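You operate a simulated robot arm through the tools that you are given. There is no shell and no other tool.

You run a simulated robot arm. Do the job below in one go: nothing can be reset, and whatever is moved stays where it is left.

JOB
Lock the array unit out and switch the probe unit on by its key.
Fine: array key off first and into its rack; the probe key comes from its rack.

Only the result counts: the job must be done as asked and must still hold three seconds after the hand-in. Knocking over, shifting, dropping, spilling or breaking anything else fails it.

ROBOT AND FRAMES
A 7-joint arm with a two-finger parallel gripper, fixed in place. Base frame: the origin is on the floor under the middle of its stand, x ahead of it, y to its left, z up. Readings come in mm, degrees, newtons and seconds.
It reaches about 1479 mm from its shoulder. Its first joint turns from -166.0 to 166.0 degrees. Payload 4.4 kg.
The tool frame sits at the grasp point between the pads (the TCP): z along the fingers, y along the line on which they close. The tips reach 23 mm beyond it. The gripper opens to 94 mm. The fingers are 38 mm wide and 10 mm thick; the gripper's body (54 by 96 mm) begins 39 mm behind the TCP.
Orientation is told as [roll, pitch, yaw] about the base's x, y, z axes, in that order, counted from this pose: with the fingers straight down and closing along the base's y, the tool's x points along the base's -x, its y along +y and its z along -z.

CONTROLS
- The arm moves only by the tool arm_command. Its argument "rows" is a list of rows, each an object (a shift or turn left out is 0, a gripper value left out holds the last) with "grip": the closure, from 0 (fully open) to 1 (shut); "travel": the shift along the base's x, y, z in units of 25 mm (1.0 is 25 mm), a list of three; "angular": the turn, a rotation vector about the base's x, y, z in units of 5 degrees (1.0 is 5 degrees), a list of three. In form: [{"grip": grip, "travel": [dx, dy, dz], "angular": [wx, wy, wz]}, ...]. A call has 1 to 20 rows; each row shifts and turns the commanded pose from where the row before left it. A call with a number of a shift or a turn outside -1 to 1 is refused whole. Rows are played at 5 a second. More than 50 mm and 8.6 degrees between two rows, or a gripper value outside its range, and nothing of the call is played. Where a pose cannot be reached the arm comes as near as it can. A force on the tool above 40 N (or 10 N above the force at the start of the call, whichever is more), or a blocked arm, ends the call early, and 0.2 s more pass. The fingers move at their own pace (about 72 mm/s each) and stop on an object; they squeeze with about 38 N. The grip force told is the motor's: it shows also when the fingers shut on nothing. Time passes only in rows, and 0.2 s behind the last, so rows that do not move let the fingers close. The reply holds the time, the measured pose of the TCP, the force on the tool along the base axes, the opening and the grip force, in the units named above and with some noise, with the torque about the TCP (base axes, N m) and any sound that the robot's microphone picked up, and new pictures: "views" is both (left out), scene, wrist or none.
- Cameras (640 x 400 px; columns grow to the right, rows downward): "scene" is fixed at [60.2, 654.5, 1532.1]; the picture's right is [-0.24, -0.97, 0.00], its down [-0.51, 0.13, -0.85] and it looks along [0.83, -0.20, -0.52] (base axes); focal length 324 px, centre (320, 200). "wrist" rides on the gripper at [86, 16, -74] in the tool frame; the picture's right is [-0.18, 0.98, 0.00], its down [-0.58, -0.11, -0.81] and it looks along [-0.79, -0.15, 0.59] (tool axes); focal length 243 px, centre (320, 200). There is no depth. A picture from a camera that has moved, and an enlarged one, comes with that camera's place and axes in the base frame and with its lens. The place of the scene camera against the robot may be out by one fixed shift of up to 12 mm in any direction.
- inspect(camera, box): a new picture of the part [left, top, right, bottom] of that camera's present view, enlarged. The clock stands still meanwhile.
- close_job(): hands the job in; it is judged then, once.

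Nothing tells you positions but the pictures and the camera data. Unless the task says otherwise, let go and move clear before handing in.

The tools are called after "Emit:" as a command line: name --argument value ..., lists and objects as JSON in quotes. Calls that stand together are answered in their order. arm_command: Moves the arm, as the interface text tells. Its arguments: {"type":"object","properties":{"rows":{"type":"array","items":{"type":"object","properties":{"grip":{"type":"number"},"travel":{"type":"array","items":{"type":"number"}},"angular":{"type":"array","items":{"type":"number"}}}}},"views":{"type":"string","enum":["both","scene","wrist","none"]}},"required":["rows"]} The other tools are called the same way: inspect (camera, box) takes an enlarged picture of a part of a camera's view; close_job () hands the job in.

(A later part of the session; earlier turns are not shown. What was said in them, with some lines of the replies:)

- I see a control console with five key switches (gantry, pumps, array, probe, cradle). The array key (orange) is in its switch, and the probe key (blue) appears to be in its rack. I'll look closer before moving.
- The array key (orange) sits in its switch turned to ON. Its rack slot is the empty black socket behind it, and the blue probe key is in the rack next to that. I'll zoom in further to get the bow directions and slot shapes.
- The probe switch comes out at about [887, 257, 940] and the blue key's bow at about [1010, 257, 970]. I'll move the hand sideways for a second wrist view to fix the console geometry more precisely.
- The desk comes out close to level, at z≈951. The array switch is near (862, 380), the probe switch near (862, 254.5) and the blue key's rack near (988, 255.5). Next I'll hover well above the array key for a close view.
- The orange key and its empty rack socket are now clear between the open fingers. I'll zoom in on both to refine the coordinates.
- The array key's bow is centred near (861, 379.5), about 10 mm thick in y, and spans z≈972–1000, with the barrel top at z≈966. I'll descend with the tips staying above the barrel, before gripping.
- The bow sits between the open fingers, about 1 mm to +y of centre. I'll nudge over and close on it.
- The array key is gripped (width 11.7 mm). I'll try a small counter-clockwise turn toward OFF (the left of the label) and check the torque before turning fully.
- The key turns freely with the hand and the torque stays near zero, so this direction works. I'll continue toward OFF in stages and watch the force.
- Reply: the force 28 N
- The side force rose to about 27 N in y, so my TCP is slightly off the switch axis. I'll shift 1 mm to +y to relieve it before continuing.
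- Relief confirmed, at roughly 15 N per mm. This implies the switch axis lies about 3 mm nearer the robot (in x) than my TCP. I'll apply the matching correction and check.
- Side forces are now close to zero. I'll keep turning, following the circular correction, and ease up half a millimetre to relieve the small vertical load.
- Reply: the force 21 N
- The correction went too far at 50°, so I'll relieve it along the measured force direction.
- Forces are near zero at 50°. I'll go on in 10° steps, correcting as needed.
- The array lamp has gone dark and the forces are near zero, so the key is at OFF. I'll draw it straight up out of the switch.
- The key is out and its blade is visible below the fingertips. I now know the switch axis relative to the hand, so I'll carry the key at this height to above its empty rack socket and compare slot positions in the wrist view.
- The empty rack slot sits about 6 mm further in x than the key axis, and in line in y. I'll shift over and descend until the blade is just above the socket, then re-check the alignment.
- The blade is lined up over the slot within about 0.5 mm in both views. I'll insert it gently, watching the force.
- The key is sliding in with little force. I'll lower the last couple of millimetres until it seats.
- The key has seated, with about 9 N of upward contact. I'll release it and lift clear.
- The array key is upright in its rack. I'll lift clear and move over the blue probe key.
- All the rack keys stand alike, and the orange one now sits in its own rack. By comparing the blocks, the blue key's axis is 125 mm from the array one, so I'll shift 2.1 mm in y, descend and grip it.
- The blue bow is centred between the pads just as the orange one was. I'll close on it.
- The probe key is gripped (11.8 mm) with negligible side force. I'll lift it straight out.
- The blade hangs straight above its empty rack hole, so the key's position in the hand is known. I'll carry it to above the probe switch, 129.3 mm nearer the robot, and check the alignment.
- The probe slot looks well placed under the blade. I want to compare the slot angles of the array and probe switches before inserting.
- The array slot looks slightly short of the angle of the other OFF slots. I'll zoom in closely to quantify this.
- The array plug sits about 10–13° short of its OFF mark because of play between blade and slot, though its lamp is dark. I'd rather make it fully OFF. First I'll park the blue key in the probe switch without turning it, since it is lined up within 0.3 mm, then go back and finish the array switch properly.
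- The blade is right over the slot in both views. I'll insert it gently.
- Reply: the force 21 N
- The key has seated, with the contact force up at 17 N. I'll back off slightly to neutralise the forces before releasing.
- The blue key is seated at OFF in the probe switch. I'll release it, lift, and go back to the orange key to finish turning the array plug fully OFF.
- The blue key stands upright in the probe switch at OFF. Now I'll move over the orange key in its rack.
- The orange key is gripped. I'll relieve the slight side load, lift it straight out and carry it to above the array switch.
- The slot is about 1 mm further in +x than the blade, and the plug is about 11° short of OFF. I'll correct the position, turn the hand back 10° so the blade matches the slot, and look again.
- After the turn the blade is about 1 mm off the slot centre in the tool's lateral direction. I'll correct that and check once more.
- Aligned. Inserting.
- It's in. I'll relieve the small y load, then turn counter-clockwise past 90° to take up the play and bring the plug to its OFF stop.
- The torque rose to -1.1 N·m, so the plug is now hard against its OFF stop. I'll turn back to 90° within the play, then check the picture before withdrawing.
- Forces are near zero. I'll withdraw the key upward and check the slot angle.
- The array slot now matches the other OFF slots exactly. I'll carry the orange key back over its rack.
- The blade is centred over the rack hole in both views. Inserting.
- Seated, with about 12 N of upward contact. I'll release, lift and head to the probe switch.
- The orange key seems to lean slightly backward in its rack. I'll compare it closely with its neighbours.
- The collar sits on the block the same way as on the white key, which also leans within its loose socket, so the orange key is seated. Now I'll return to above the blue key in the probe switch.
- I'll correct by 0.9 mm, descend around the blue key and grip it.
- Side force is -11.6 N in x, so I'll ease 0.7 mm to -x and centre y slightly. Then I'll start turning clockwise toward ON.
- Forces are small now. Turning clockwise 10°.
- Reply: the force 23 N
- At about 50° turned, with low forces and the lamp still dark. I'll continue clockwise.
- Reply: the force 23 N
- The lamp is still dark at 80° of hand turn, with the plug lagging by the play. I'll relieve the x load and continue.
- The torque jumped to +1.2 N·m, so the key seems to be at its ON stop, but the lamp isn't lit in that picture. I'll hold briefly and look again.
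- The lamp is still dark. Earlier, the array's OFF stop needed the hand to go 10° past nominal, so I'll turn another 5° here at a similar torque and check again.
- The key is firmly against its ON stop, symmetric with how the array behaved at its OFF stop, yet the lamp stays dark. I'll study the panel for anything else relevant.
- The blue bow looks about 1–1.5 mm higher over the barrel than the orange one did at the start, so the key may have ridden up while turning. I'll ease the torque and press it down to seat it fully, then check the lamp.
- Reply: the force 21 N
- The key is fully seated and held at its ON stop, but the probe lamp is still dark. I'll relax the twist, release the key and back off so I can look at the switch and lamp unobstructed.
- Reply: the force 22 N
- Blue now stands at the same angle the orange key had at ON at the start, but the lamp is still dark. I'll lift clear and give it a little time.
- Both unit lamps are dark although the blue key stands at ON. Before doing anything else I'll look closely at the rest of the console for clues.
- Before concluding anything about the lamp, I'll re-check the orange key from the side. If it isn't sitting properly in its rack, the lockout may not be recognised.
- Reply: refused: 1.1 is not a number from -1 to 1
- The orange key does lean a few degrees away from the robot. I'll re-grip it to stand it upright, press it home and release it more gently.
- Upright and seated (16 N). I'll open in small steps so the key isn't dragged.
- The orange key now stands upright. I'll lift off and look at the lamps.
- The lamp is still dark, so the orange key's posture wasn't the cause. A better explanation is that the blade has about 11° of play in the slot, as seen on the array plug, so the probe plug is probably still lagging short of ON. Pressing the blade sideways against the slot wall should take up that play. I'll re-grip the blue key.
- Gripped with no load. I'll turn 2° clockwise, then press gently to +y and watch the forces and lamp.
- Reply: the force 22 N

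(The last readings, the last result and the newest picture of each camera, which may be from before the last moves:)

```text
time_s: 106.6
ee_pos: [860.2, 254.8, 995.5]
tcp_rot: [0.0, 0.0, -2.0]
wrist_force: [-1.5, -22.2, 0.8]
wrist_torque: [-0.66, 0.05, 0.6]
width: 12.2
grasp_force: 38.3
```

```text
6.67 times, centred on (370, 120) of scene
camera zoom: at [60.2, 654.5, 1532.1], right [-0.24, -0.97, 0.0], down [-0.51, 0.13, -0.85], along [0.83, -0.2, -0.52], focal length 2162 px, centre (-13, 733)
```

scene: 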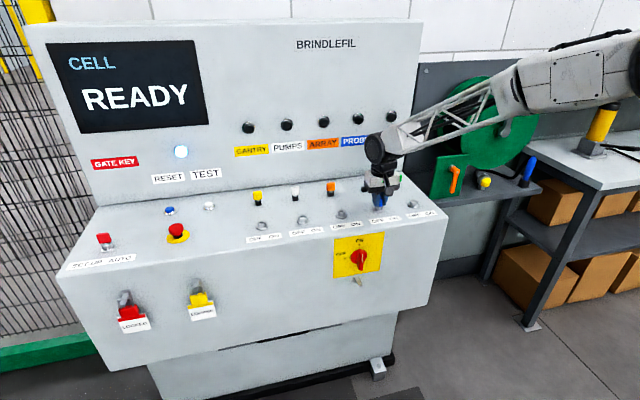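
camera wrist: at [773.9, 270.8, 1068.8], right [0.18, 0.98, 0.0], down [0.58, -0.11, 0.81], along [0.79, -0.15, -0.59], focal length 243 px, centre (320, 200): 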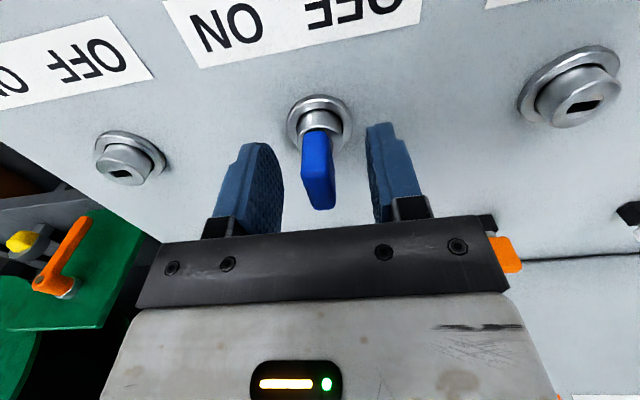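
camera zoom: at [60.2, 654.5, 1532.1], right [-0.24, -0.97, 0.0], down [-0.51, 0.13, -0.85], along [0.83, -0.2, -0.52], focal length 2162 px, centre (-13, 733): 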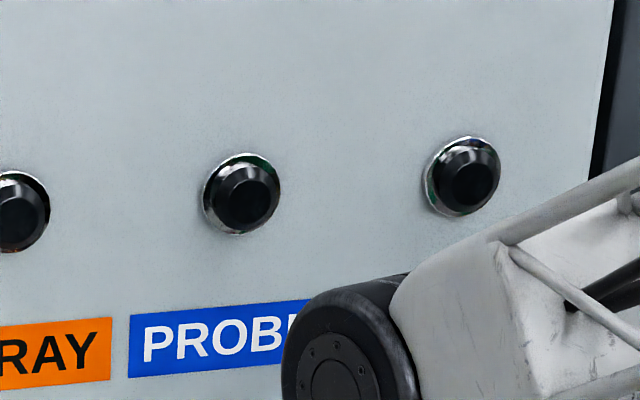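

Emit:
arm_command --rows '[{"travel": [0, -0.04, 0]}, {"travel": [0, -0.02, 0]}, {"travel": [0, -0.02, 0]}, {"travel": [0, 0, 0]}]' --views "scene"

Emit:
inspect --camera "scene" --box '[330, 90, 410, 150]'

```text
time_s: 107.6
ee_pos: [859.9, 256.1, 996.4]
tcp_rot: [0.0, 0.0, -1.9]
wrist_force: [6.3, 4.6, -3.3]
wrist_torque: [0.09, -0.22, 0.54]
width: 12.1
grasp_force: 38.3
```

scene: 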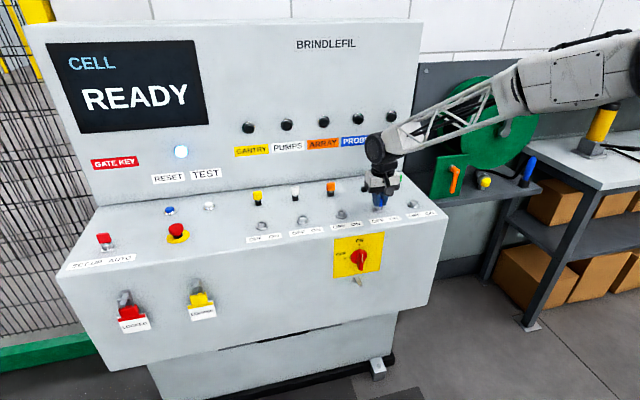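

```text
6.67 times, centred on (370, 120) of scene
camera zoom: at [60.2, 654.5, 1532.1], right [-0.24, -0.97, 0.0], down [-0.51, 0.13, -0.85], along [0.83, -0.2, -0.52], focal length 2162 px, centre (-13, 733)
```

zoom: 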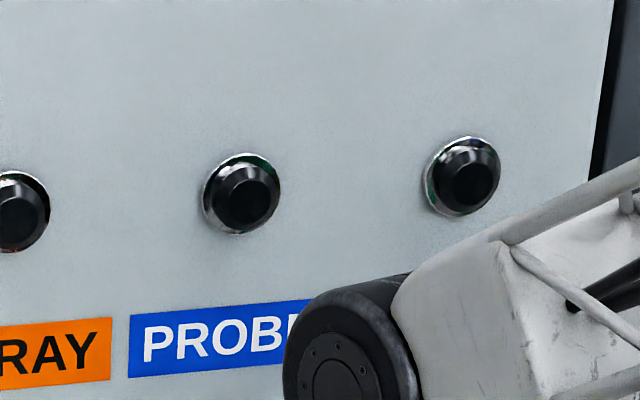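

The stop is firm at 0°, and sideways pressure there doesn't move it. I'll try the wall-alignment with the key a few degrees off the stop, where the blade isn't jammed.

Emit:
arm_command --rows '[{"travel": [0, 0.04, 0], "angular": [0, 0, 0.8]}, {"travel": [0, 0.04, 0]}, {"travel": [0, 0, 0]}]' --views "scene"

Emit:
inspect --camera "scene" --box '[330, 90, 410, 150]'

```text
time_s: 108.4
ee_pos: [859.5, 255.5, 994.5]
tcp_rot: [0.0, 0.0, 2.0]
wrist_force: [0.6, -25.4, -0.3]
wrist_torque: [-0.72, -0.09, -0.03]
width: 12.0
grasp_force: 38.2
```

scene: 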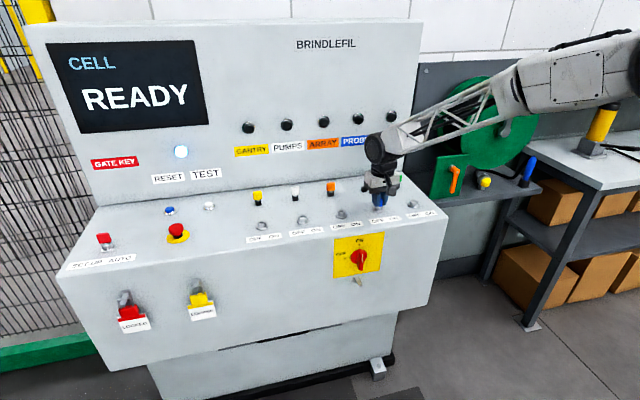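

```text
6.67 times, centred on (370, 120) of scene
camera zoom: at [60.2, 654.5, 1532.1], right [-0.24, -0.97, 0.0], down [-0.51, 0.13, -0.85], along [0.83, -0.2, -0.52], focal length 2162 px, centre (-13, 733)
```

zoom: 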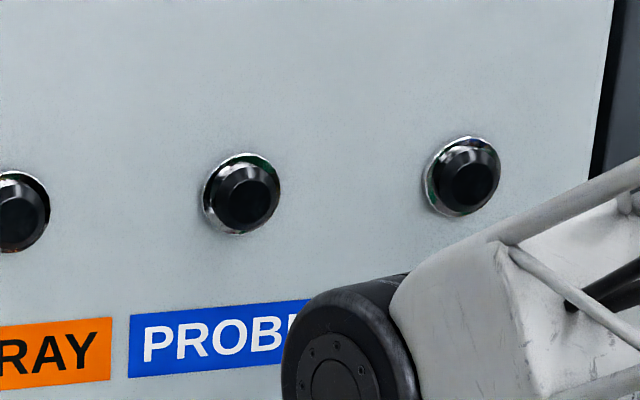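

Sideways pressure to +y had no effect on the lamp. I'll try the opposite side while holding the key against its stop.

Emit:
arm_command --rows '[{"travel": [0, -0.04, 0]}, {"travel": [0, -0.04, 0], "angular": [0, 0, -0.6]}, {"travel": [0, -0.03, 0], "angular": [0, 0, -0.6]}, {"travel": [0, 0, 0]}]' --views "scene"

Emit:
inspect --camera "scene" --box '[330, 90, 410, 150]'

```text
time_s: 109.4
ee_pos: [858.9, 255.4, 995.5]
tcp_rot: [0.0, 0.0, -4.0]
wrist_force: [3.8, 6.0, -1.1]
wrist_torque: [0.2, -0.12, 1.06]
width: 12.1
grasp_force: 38.0
```

scene: 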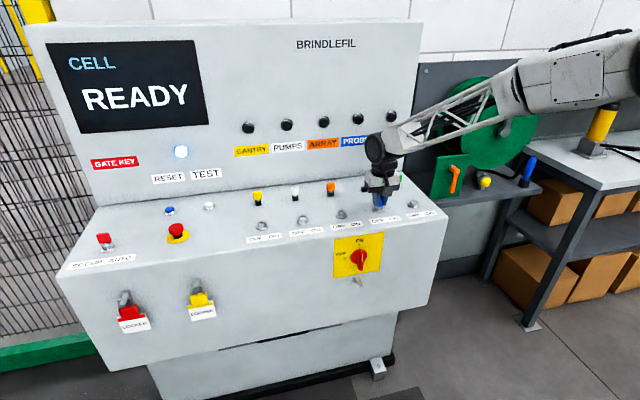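

```text
6.67 times, centred on (370, 120) of scene
camera zoom: at [60.2, 654.5, 1532.1], right [-0.24, -0.97, 0.0], down [-0.51, 0.13, -0.85], along [0.83, -0.2, -0.52], focal length 2162 px, centre (-13, 733)
```

zoom: 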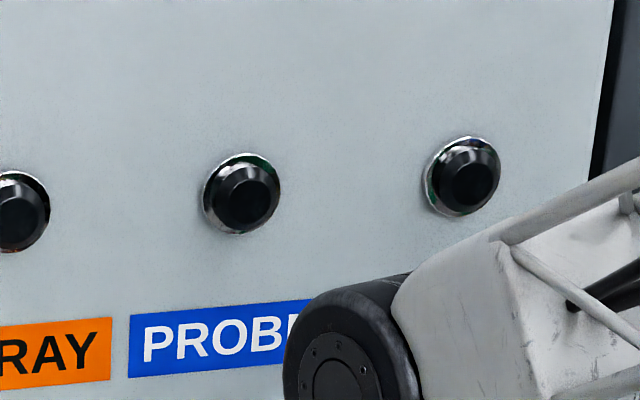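

Emit:
arm_command --rows '[{"angular": [0, 0, 0.6]}, {"travel": [0, -0.04, 0]}, {"travel": [0, 0, 0]}]' --views "wrist"

Emit:
inspect --camera "wrist" --box '[240, 50, 400, 170]'

```text
time_s: 110.2
ee_pos: [859.5, 254.0, 996.5]
tcp_rot: [0.0, 0.0, -1.0]
wrist_force: [-4.9, 35.6, 2.8]
wrist_torque: [1.05, 0.23, 0.28]
width: 12.0
grasp_force: 37.8
camera wrist: at [774.2, 271.1, 1069.4], right [0.2, 0.98, 0.0], down [0.58, -0.12, 0.81], along [0.79, -0.16, -0.59], focal length 243 px, centre (320, 200)
```

wrist: 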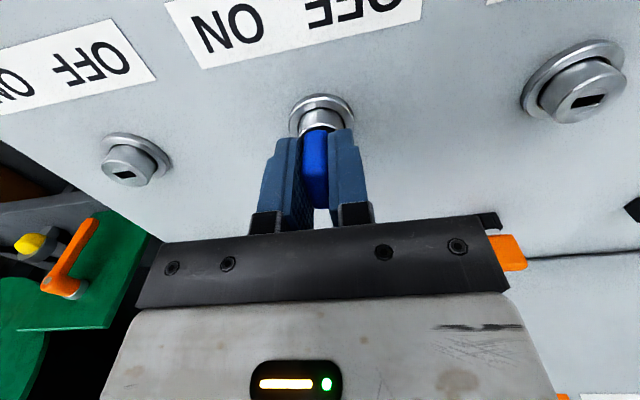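

```text
3.33 times, centred on (320, 110) of wrist
camera zoom: at [774.2, 271.1, 1069.4], right [0.2, 0.98, 0.0], down [0.58, -0.12, 0.81], along [0.79, -0.16, -0.59], focal length 809 px, centre (320, 500)
```

zoom: 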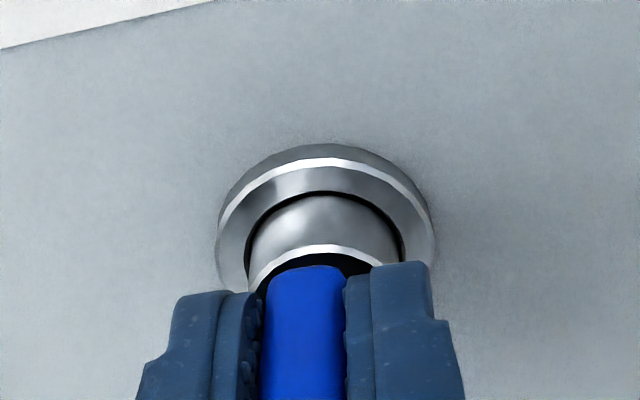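

Sideways play is only a few tenths of a millimetre, so the play theory doesn't explain it. I'll re-centre. One more harmless check remains: the array key wasn't standing properly when I first turned the probe on, so I'll cycle the probe key to OFF and back to ON now that it is.

Emit:
arm_command --rows '[{"travel": [0, 0.045, 0]}, {"travel": [0, 0.04, 0], "angular": [0, 0, 0.2]}, {"travel": [0, 0, 0]}]' --views "none"

```text
time_s: 111.0
ee_pos: [860.0, 254.1, 995.2]
tcp_rot: [0.0, 0.1, 0.0]
wrist_force: [-11.4, 14.7, 7.6]
wrist_torque: [0.45, 0.46, 0.05]
width: 11.8
grasp_force: 37.6
```

Emit:
arm_command --rows '[{"travel": [-0.02, 0.03, 0]}, {"travel": [0, 0, 0]}]' --views "none"

```text
time_s: 111.6
ee_pos: [859.5, 255.4, 996.0]
tcp_rot: [-0.1, 0.0, 0.0]
wrist_force: [-2.0, 0.2, 7.9]
wrist_torque: [-0.03, 0.06, 0.02]
width: 12.1
grasp_force: 37.7
```

Forces are neutral. Turning counter-clockwise toward OFF in 20° stages.

Emit:
arm_command --rows '[{"angular": [0, 0, 1]}, {"angular": [0, 0, 1]}, {"angular": [0, 0, 1]}, {"angular": [0, 0, 1]}, {"travel": [0, 0, 0]}]' --views "scene"

Emit:
inspect --camera "scene" --box '[330, 90, 410, 150]'

```text
time_s: 112.8
ee_pos: [859.0, 255.9, 995.7]
tcp_rot: [-0.1, -0.1, 19.9]
wrist_force: [17.3, -13.6, 7.8]
wrist_torque: [-0.37, -0.6, -0.04]
width: 11.8
grasp_force: 38.0
```

scene: 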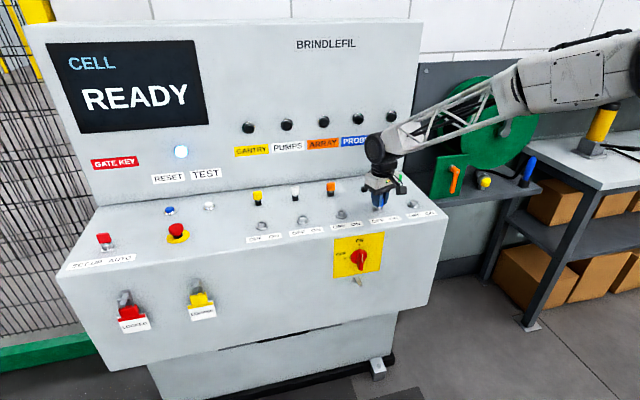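

```text
6.67 times, centred on (370, 120) of scene
camera zoom: at [60.2, 654.5, 1532.1], right [-0.24, -0.97, 0.0], down [-0.51, 0.13, -0.85], along [0.83, -0.2, -0.52], focal length 2162 px, centre (-13, 733)
```

zoom: 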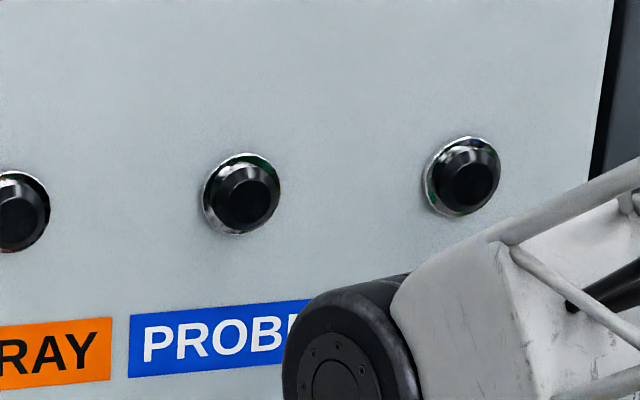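

Emit:
arm_command --rows '[{"travel": [0.03, -0.024, 0]}, {"angular": [0, 0, 1]}, {"angular": [0, 0, 1]}, {"angular": [0, 0, 1]}, {"travel": [0, 0, 0]}]' --views "none"

```text
time_s: 114.0
ee_pos: [859.9, 255.2, 995.2]
tcp_rot: [0.0, 0.0, 34.9]
wrist_force: [-4.4, -5.1, 11.3]
wrist_torque: [-0.16, 0.17, 0.0]
width: 11.9
grasp_force: 37.8
```

Emit:
arm_command --rows '[{"travel": [0, 0, 0.012]}, {"angular": [0, 0, 1]}, {"angular": [0, 0, 1]}, {"angular": [0, 0, 1]}, {"angular": [0, 0, 1]}, {"travel": [0, 0, 0]}]' --views "none"

```text
time_s: 115.4
ee_pos: [860.8, 255.3, 996.7]
tcp_rot: [0.0, 0.0, 55.1]
wrist_force: [-5.3, -5.3, -1.1]
wrist_torque: [-0.15, 0.16, 0.02]
width: 12.0
grasp_force: 38.5
```

Emit:
arm_command --rows '[{"angular": [0, 0, 1]}, {"angular": [0, 0, 1]}, {"angular": [0, 0, 1]}, {"angular": [0, 0, 1]}, {"travel": [0, 0, 0]}]' --views "none"

```text
time_s: 116.6
ee_pos: [860.8, 254.8, 995.9]
tcp_rot: [0.1, 0.0, 75.2]
wrist_force: [0.5, -0.1, 0.7]
wrist_torque: [-0.04, 0.0, -0.02]
width: 12.1
grasp_force: 38.2
```

Emit:
arm_command --rows '[{"angular": [0, 0, 1]}, {"angular": [0, 0, 1]}, {"angular": [0, 0, 1]}, {"travel": [0, 0, 0]}]' --views "none"

```text
time_s: 117.6
ee_pos: [859.7, 255.3, 995.8]
tcp_rot: [0.0, 0.0, 90.0]
wrist_force: [1.4, -1.5, 0.0]
wrist_torque: [-0.13, -0.14, -0.06]
width: 11.8
grasp_force: 37.7
```

Emit:
arm_command --rows '[{"angular": [0, 0, 0.6]}, {"travel": [0, 0, 0]}]' --views "none"

```text
time_s: 118.2
ee_pos: [859.1, 255.5, 996.1]
tcp_rot: [-0.1, 0.1, 92.9]
wrist_force: [0.9, -1.3, -1.3]
wrist_torque: [-0.14, -0.23, -0.05]
width: 12.0
grasp_force: 37.7
```

Emit:
arm_command --rows '[{"angular": [0, 0, 0.6]}, {"travel": [0, 0, 0]}]' --views "none"

```text
time_s: 118.8
ee_pos: [860.3, 253.7, 995.9]
tcp_rot: [0.0, 0.0, 95.9]
wrist_force: [-4.1, 2.3, 0.0]
wrist_torque: [-0.01, 0.06, -0.08]
width: 11.9
grasp_force: 38.0
```

Emit:
arm_command --rows '[{"angular": [0, 0, 0.4]}, {"travel": [0, 0, 0]}]' --views "none"

```text
time_s: 119.4
ee_pos: [860.6, 254.6, 995.8]
tcp_rot: [0.0, 0.0, 98.0]
wrist_force: [-9.0, 1.1, -0.6]
wrist_torque: [-0.01, 0.17, -0.13]
width: 11.6
grasp_force: 38.1
```

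Emit:
arm_command --rows '[{"travel": [-0.02, 0, 0], "angular": [0, 0, 0.4]}, {"travel": [0, 0, 0]}]' --views "none"

```text
time_s: 120.0
ee_pos: [861.2, 255.1, 995.0]
tcp_rot: [0.0, 0.0, 100.1]
wrist_force: [0.3, 0.3, -1.5]
wrist_torque: [-0.03, -0.07, -0.11]
width: 11.9
grasp_force: 37.6
```

Emit:
arm_command --rows '[{"angular": [0, 0, 0.5]}, {"travel": [0, 0, 0]}]' --views "none"

```text
time_s: 120.6
ee_pos: [861.5, 254.5, 996.2]
tcp_rot: [0.0, 0.0, 102.4]
wrist_force: [2.5, -0.4, 1.0]
wrist_torque: [0.07, 0.1, -0.14]
width: 12.2
grasp_force: 38.1
```

No hard OFF stop up to 102°, which means the blade has more than 12° of play in the plug. So with the key at the 0° stop the plug can still lag well short of ON. I'll return to ON and this time press harder sideways while watching the lamp.

Emit:
arm_command --rows '[{"angular": [0, 0, -1]}, {"angular": [0, 0, -1]}, {"angular": [0, 0, -1]}, {"angular": [0, 0, -1]}, {"angular": [0, 0, -0.5]}, {"travel": [0, 0, 0]}]' --views "none"

```text
time_s: 122.0
ee_pos: [860.0, 253.8, 994.6]
tcp_rot: [0.0, 0.0, 79.9]
wrist_force: [3.7, -1.5, 0.0]
wrist_torque: [-0.05, -0.11, 0.02]
width: 11.7
grasp_force: 38.1
```

Emit:
arm_command --rows '[{"angular": [0, 0, -1]}, {"angular": [0, 0, -1]}, {"angular": [0, 0, -1]}, {"angular": [0, 0, -1]}, {"travel": [0, 0, 0]}]' --views "none"

```text
time_s: 123.2
ee_pos: [860.0, 254.6, 995.7]
tcp_rot: [0.1, 0.0, 59.8]
wrist_force: [4.2, 0.2, -2.0]
wrist_torque: [0.05, -0.15, 0.03]
width: 11.7
grasp_force: 38.0
```

Emit:
arm_command --rows '[{"angular": [0, 0, -1]}, {"angular": [0, 0, -1]}, {"angular": [0, 0, -1]}, {"angular": [0, 0, -1]}, {"travel": [0, 0, 0]}]' --views "none"

```text
time_s: 124.4
ee_pos: [859.3, 254.9, 995.1]
tcp_rot: [0.1, 0.1, 39.9]
wrist_force: [0.8, -4.7, -3.5]
wrist_torque: [-0.16, -0.03, 0.0]
width: 12.0
grasp_force: 38.0
```

Emit:
arm_command --rows '[{"angular": [0, 0, -1]}, {"angular": [0, 0, -1]}, {"angular": [0, 0, -1]}, {"angular": [0, 0, -1]}, {"travel": [0, 0, 0]}]' --views "none"

```text
time_s: 125.6
ee_pos: [859.8, 254.8, 995.7]
tcp_rot: [0.0, -0.1, 19.9]
wrist_force: [-2.4, -4.5, -3.4]
wrist_torque: [-0.13, 0.04, -0.01]
width: 12.0
grasp_force: 38.1
```

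Emit:
arm_command --rows '[{"angular": [0, 0, -1]}, {"angular": [0, 0, -1]}, {"angular": [0, 0, -1]}, {"travel": [0, 0, 0]}]' --views "scene"

Emit:
inspect --camera "scene" --box '[330, 90, 410, 150]'

```text
time_s: 126.6
ee_pos: [860.1, 255.6, 995.7]
tcp_rot: [0.1, -0.1, 5.1]
wrist_force: [0.5, 0.4, -5.2]
wrist_torque: [0.03, 0.01, -0.03]
width: 11.6
grasp_force: 38.0
```

scene: 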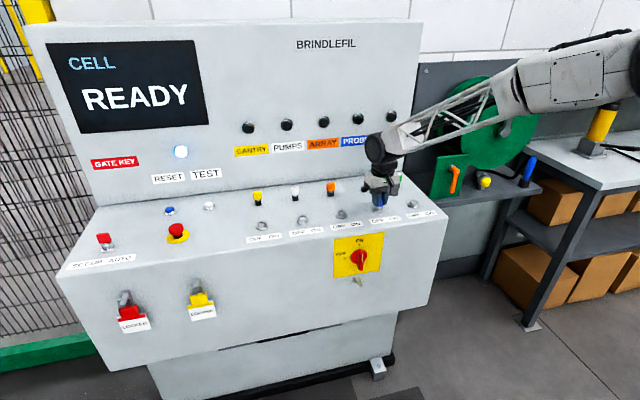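

```text
6.67 times, centred on (370, 120) of scene
camera zoom: at [60.2, 654.5, 1532.1], right [-0.24, -0.97, 0.0], down [-0.51, 0.13, -0.85], along [0.83, -0.2, -0.52], focal length 2162 px, centre (-13, 733)
```

zoom: 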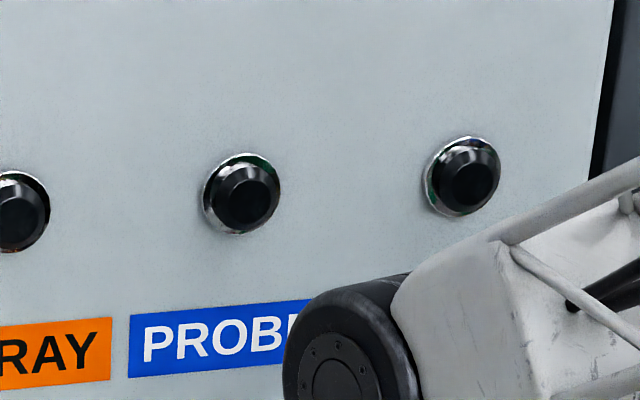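

Emit:
arm_command --rows '[{"angular": [0, 0, -1]}, {"angular": [0, 0, -0.6]}, {"travel": [0, 0, 0]}]' --views "scene"

Emit:
inspect --camera "scene" --box '[330, 90, 410, 150]'

```text
time_s: 127.4
ee_pos: [859.2, 254.6, 995.8]
tcp_rot: [0.0, 0.0, -3.0]
wrist_force: [9.4, 2.8, -8.4]
wrist_torque: [0.11, -0.35, 0.85]
width: 12.1
grasp_force: 37.8
```

scene: 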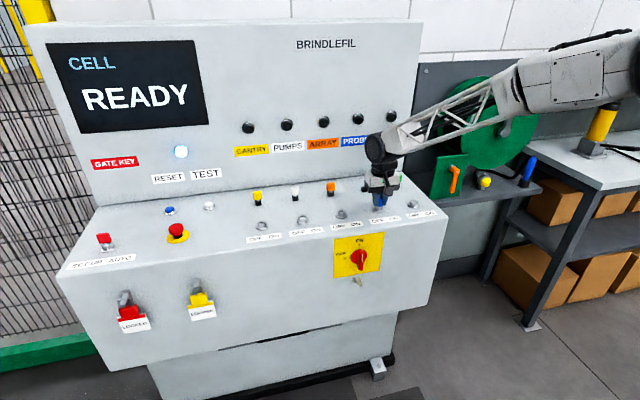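

```text
6.67 times, centred on (370, 120) of scene
camera zoom: at [60.2, 654.5, 1532.1], right [-0.24, -0.97, 0.0], down [-0.51, 0.13, -0.85], along [0.83, -0.2, -0.52], focal length 2162 px, centre (-13, 733)
```

zoom: 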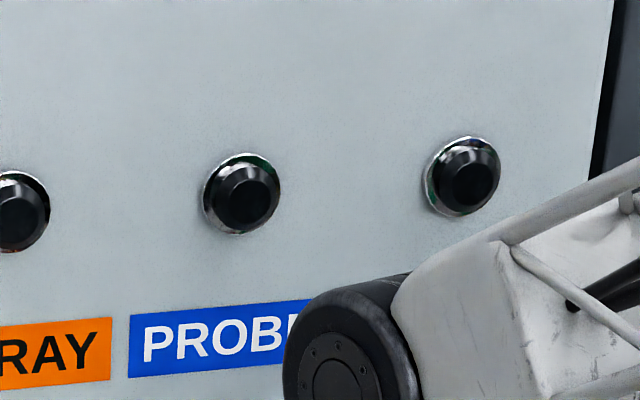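

Cycling made no difference. Now I'll ease off the stop and press sideways in both directions with more force while watching the lamp.

Emit:
arm_command --rows '[{"angular": [0, 0, 0.7]}, {"travel": [0, -0.04, 0]}, {"travel": [0, -0.04, 0]}, {"travel": [0, 0, 0]}]' --views "scene"

Emit:
inspect --camera "scene" --box '[330, 90, 410, 150]'

```text
time_s: 128.4
ee_pos: [862.3, 253.7, 995.5]
tcp_rot: [0.1, 0.0, 0.5]
wrist_force: [4.9, 34.8, -8.1]
wrist_torque: [1.0, -0.19, -0.01]
width: 12.1
grasp_force: 38.1
```

scene: 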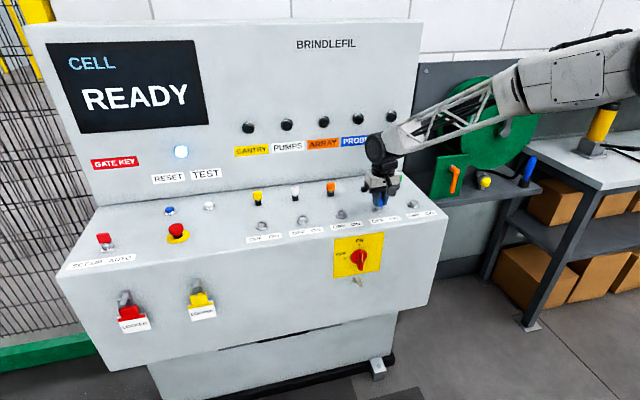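

```text
6.67 times, centred on (370, 120) of scene
camera zoom: at [60.2, 654.5, 1532.1], right [-0.24, -0.97, 0.0], down [-0.51, 0.13, -0.85], along [0.83, -0.2, -0.52], focal length 2162 px, centre (-13, 733)
```

zoom: 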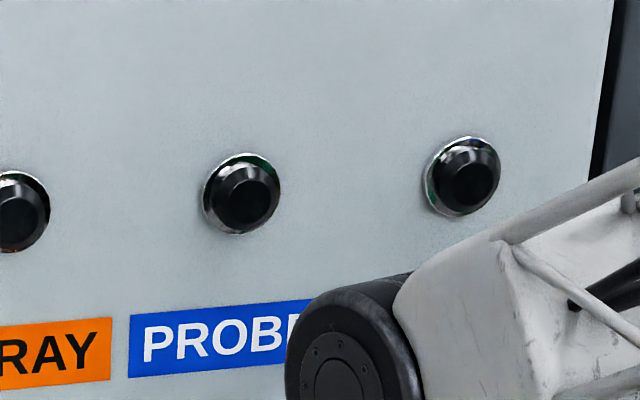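

The data now fit one picture. The key turns rigidly with the plug, and it meets a hard stop at exactly 0.0°, so the plug is at its full 90° ON position. Only near OFF does the key run free, which explains the earlier play. So the switch itself is fully ON, and the dark lamp must be the indicator. I was asked to work only the keys, so I won't press RESET or TEST. I'll neutralise the forces, set the key on its stop and release it.

Emit:
arm_command --rows '[{"travel": [0, 0.04, 0]}, {"travel": [0, 0.04, 0]}, {"travel": [0, 0.01, 0], "angular": [0, 0, -0.3]}, {"travel": [0, 0, 0]}]' --views "none"

```text
time_s: 129.4
ee_pos: [860.0, 255.2, 995.4]
tcp_rot: [0.0, 0.0, -1.0]
wrist_force: [-14.4, 6.6, -0.4]
wrist_torque: [0.18, 0.6, 0.35]
width: 12.1
grasp_force: 38.0
```

Emit:
arm_command --rows '[{"travel": [-0.03, 0.012, 0]}, {"angular": [0, 0, 0.18]}, {"travel": [0, 0, 0]}]' --views "none"

```text
time_s: 130.2
ee_pos: [859.5, 255.8, 995.3]
tcp_rot: [0.0, 0.0, -0.1]
wrist_force: [10.8, -2.7, -6.5]
wrist_torque: [-0.14, -0.47, 0.04]
width: 11.9
grasp_force: 37.8
```

Emit:
arm_command --rows '[{"travel": [0.014, -0.004, -0.012]}, {"travel": [0, 0, 0]}, {"travel": [0, 0, 0]}]' --views "none"

```text
time_s: 131.0
ee_pos: [860.6, 256.1, 994.9]
tcp_rot: [0.0, 0.0, 0.0]
wrist_force: [8.1, -8.2, -2.4]
wrist_torque: [-0.23, -0.33, 0.02]
width: 12.0
grasp_force: 38.0
```

Emit:
arm_command --rows '[{"travel": [0.014, -0.016, 0]}, {"travel": [0, 0, 0]}, {"grip": 0.85}, {"grip": 0.84}, {"grip": 0.82}, {"grip": 0.78}, {"grip": 0.7}, {"grip": 0.6}, {"grip": 0.5}, {"travel": [0, 0, 0]}]' --views "both"

Emit:
inspect --camera "wrist" --box '[220, 60, 420, 210]'

```text
time_s: 133.2
ee_pos: [859.6, 254.6, 994.3]
tcp_rot: [-0.2, 0.0, -0.2]
wrist_force: [1.2, -0.1, 0.5]
wrist_torque: [0.01, 0.0, -0.03]
width: 47.2
grasp_force: 0.1
camera wrist: at [774.1, 270.6, 1069.4], right [0.19, 0.98, 0.0], down [0.58, -0.11, 0.81], along [0.79, -0.15, -0.59], focal length 243 px, centre (320, 200)
```

scene: 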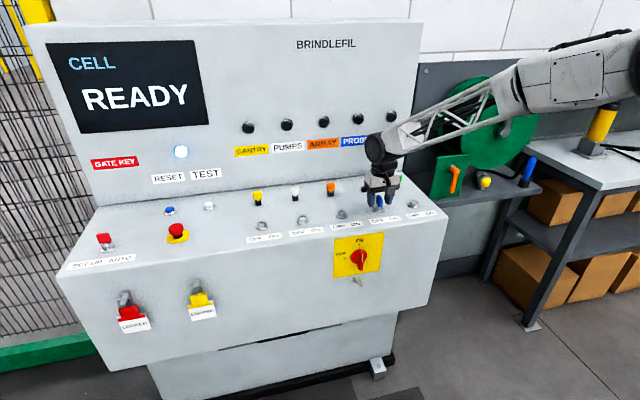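
wrist: 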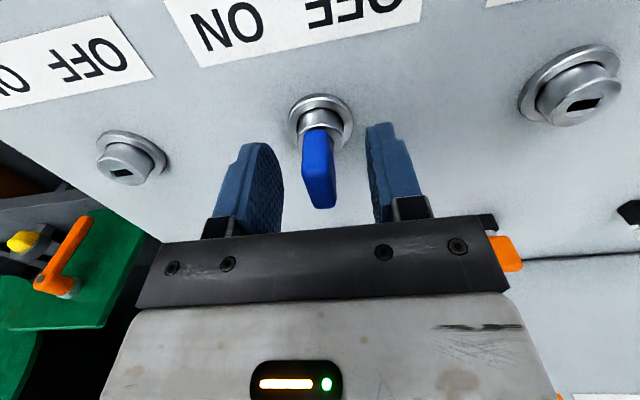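

```text
2.67 times, centred on (320, 135) of wrist
camera zoom: at [774.1, 270.6, 1069.4], right [0.19, 0.98, 0.0], down [0.58, -0.11, 0.81], along [0.79, -0.15, -0.59], focal length 647 px, centre (320, 373)
```

zoom: 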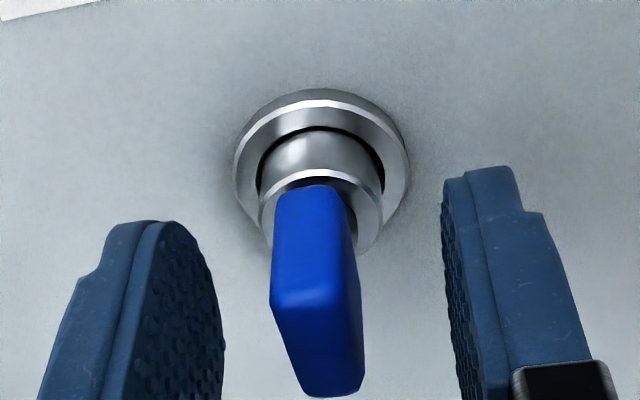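

The blue key is standing at ON. I'll lift straight up and back well clear for a final look at everything.

Emit:
arm_command --rows '[{"travel": [0, 0, 0.5]}, {"travel": [0, 0, 0.8]}, {"travel": [0, 0, 1.0]}, {"travel": [-0.8, 0, 1.0]}, {"travel": [-1, -0.5, 1.0]}, {"travel": [-1, -0.8, 1.0]}, {"travel": [-1, -0.8, 1.0]}, {"travel": [-1, -0.8, 1.0]}, {"travel": [-1, -0.8, 0.5]}, {"travel": [-1, -0.8, 0.5]}, {"travel": [0, 0, 0]}]' --views "both"

Emit:
inspect --camera "scene" --box '[230, 90, 450, 240]'

Emit:
inspect --camera "scene" --box '[310, 170, 400, 230]'

Emit:
inspect --camera "scene" --box '[50, 180, 270, 340]'

```text
time_s: 135.6
ee_pos: [689.3, 141.5, 1203.6]
tcp_rot: [0.0, 0.1, -0.1]
wrist_force: [0.5, -0.7, -0.2]
wrist_torque: [0.0, -0.01, 0.02]
width: 47.0
grasp_force: 0.0
camera wrist: at [603.3, 157.6, 1277.4], right [0.19, 0.98, 0.0], down [0.58, -0.11, 0.81], along [0.79, -0.15, -0.59], focal length 243 px, centre (320, 200)
```

scene: 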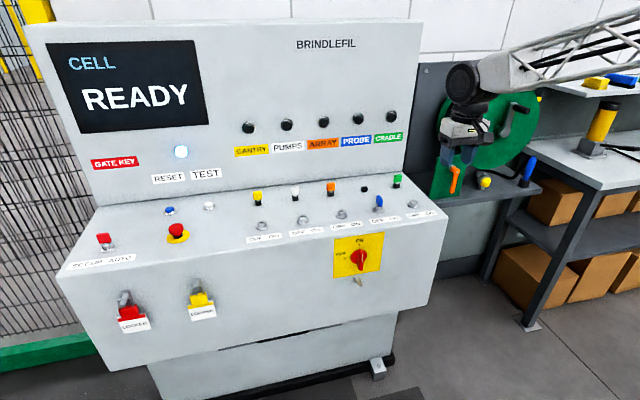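
wrist: 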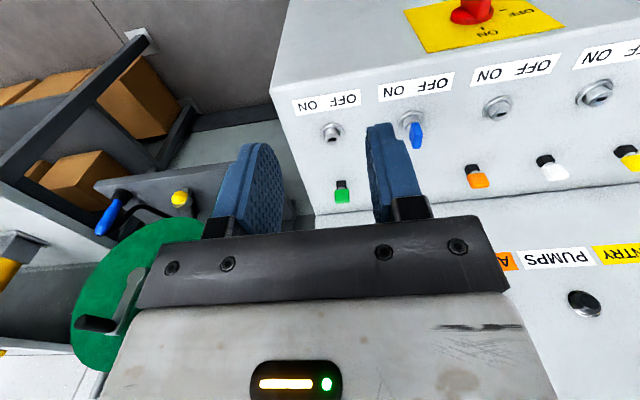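

```text
2.67 times, centred on (340, 165) of scene
camera zoom: at [60.2, 654.5, 1532.1], right [-0.24, -0.97, 0.0], down [-0.51, 0.13, -0.85], along [0.83, -0.2, -0.52], focal length 865 px, centre (267, 293)
```

zoom: 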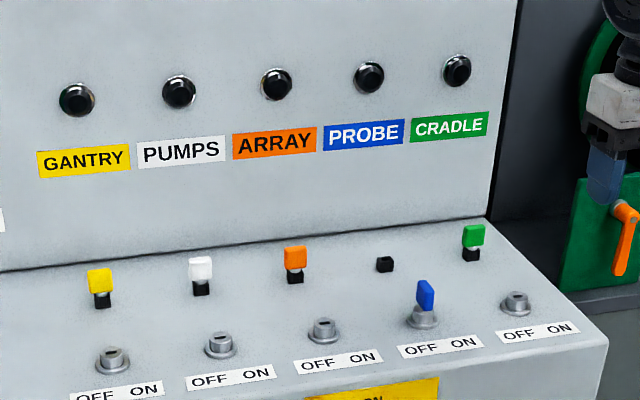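

```text
6.67 times, centred on (355, 200) of scene
camera zoom: at [60.2, 654.5, 1532.1], right [-0.24, -0.97, 0.0], down [-0.51, 0.13, -0.85], along [0.83, -0.2, -0.52], focal length 2162 px, centre (87, 200)
```

zoom: 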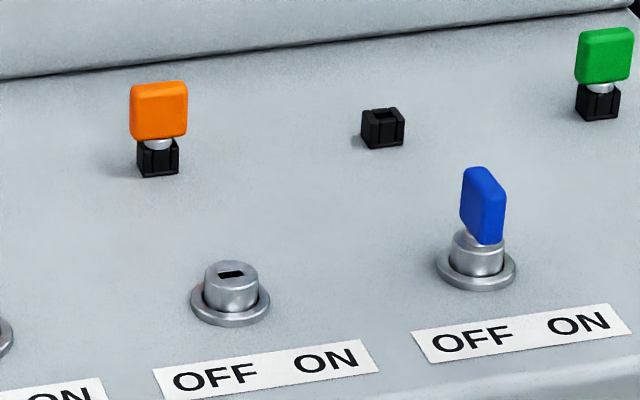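

```text
2.50 times, centred on (160, 260) of scene
camera zoom: at [60.2, 654.5, 1532.1], right [-0.24, -0.97, 0.0], down [-0.51, 0.13, -0.85], along [0.83, -0.2, -0.52], focal length 811 px, centre (720, 50)
```

zoom: 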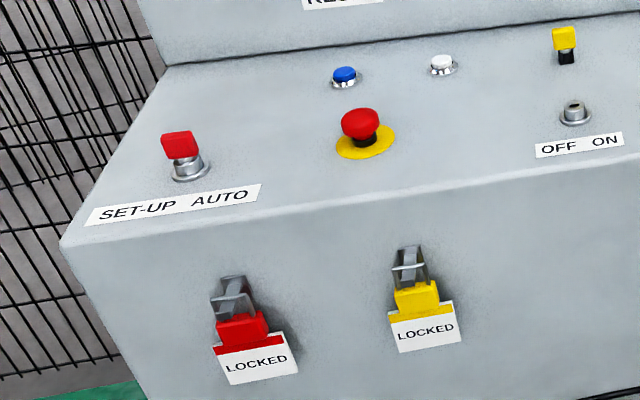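

Everything is where it should be:
- **Array key:** upright in its own rack, with its switch slot at OFF.
- **Probe key:** in the probe switch, turned onto its ON stop.
- **Other keys and controls:** as they were.

The probe lamp stays dark even at the full ON stop. The job covers the keys only, so I'm leaving RESET and TEST alone. The hand is clear and I'm handing in.

Emit:
close_job

```text
The job is handed in.
```

I've handed the job in, but I can't confirm the probe unit is actually running. Its lamp never lit, even though its key is fully turned to ON.

- **Array unit:** its key is off and standing in its own rack. My first turn left the switch about 11° short of OFF with the lamp already dark. I put the key back in, turned it to the OFF stop and racked it again. The switch slot now lines up with the other OFF switches, and the array lamp is out.
- **Probe unit:** its key came from its rack, went into the probe switch and is turned to a firm stop at ON, the same angle the array key had when it was on. I turned it off and on again and pressed the key fully home, but neither lit the lamp.
- **Order:** I put the probe key into its switch, still at OFF, before I redid the array key. I turned the probe on only once the array key was back in its rack.
- **Everything else:** I saw no change to the other keys, the gate key, the padlocks, the isolator or the emergency stop. I did not press RESET or TEST, since you asked for this to be done by the key.

The lamp may be faulty, or the unit may need something besides the key. If TEST is a lamp test, pressing it should show which.
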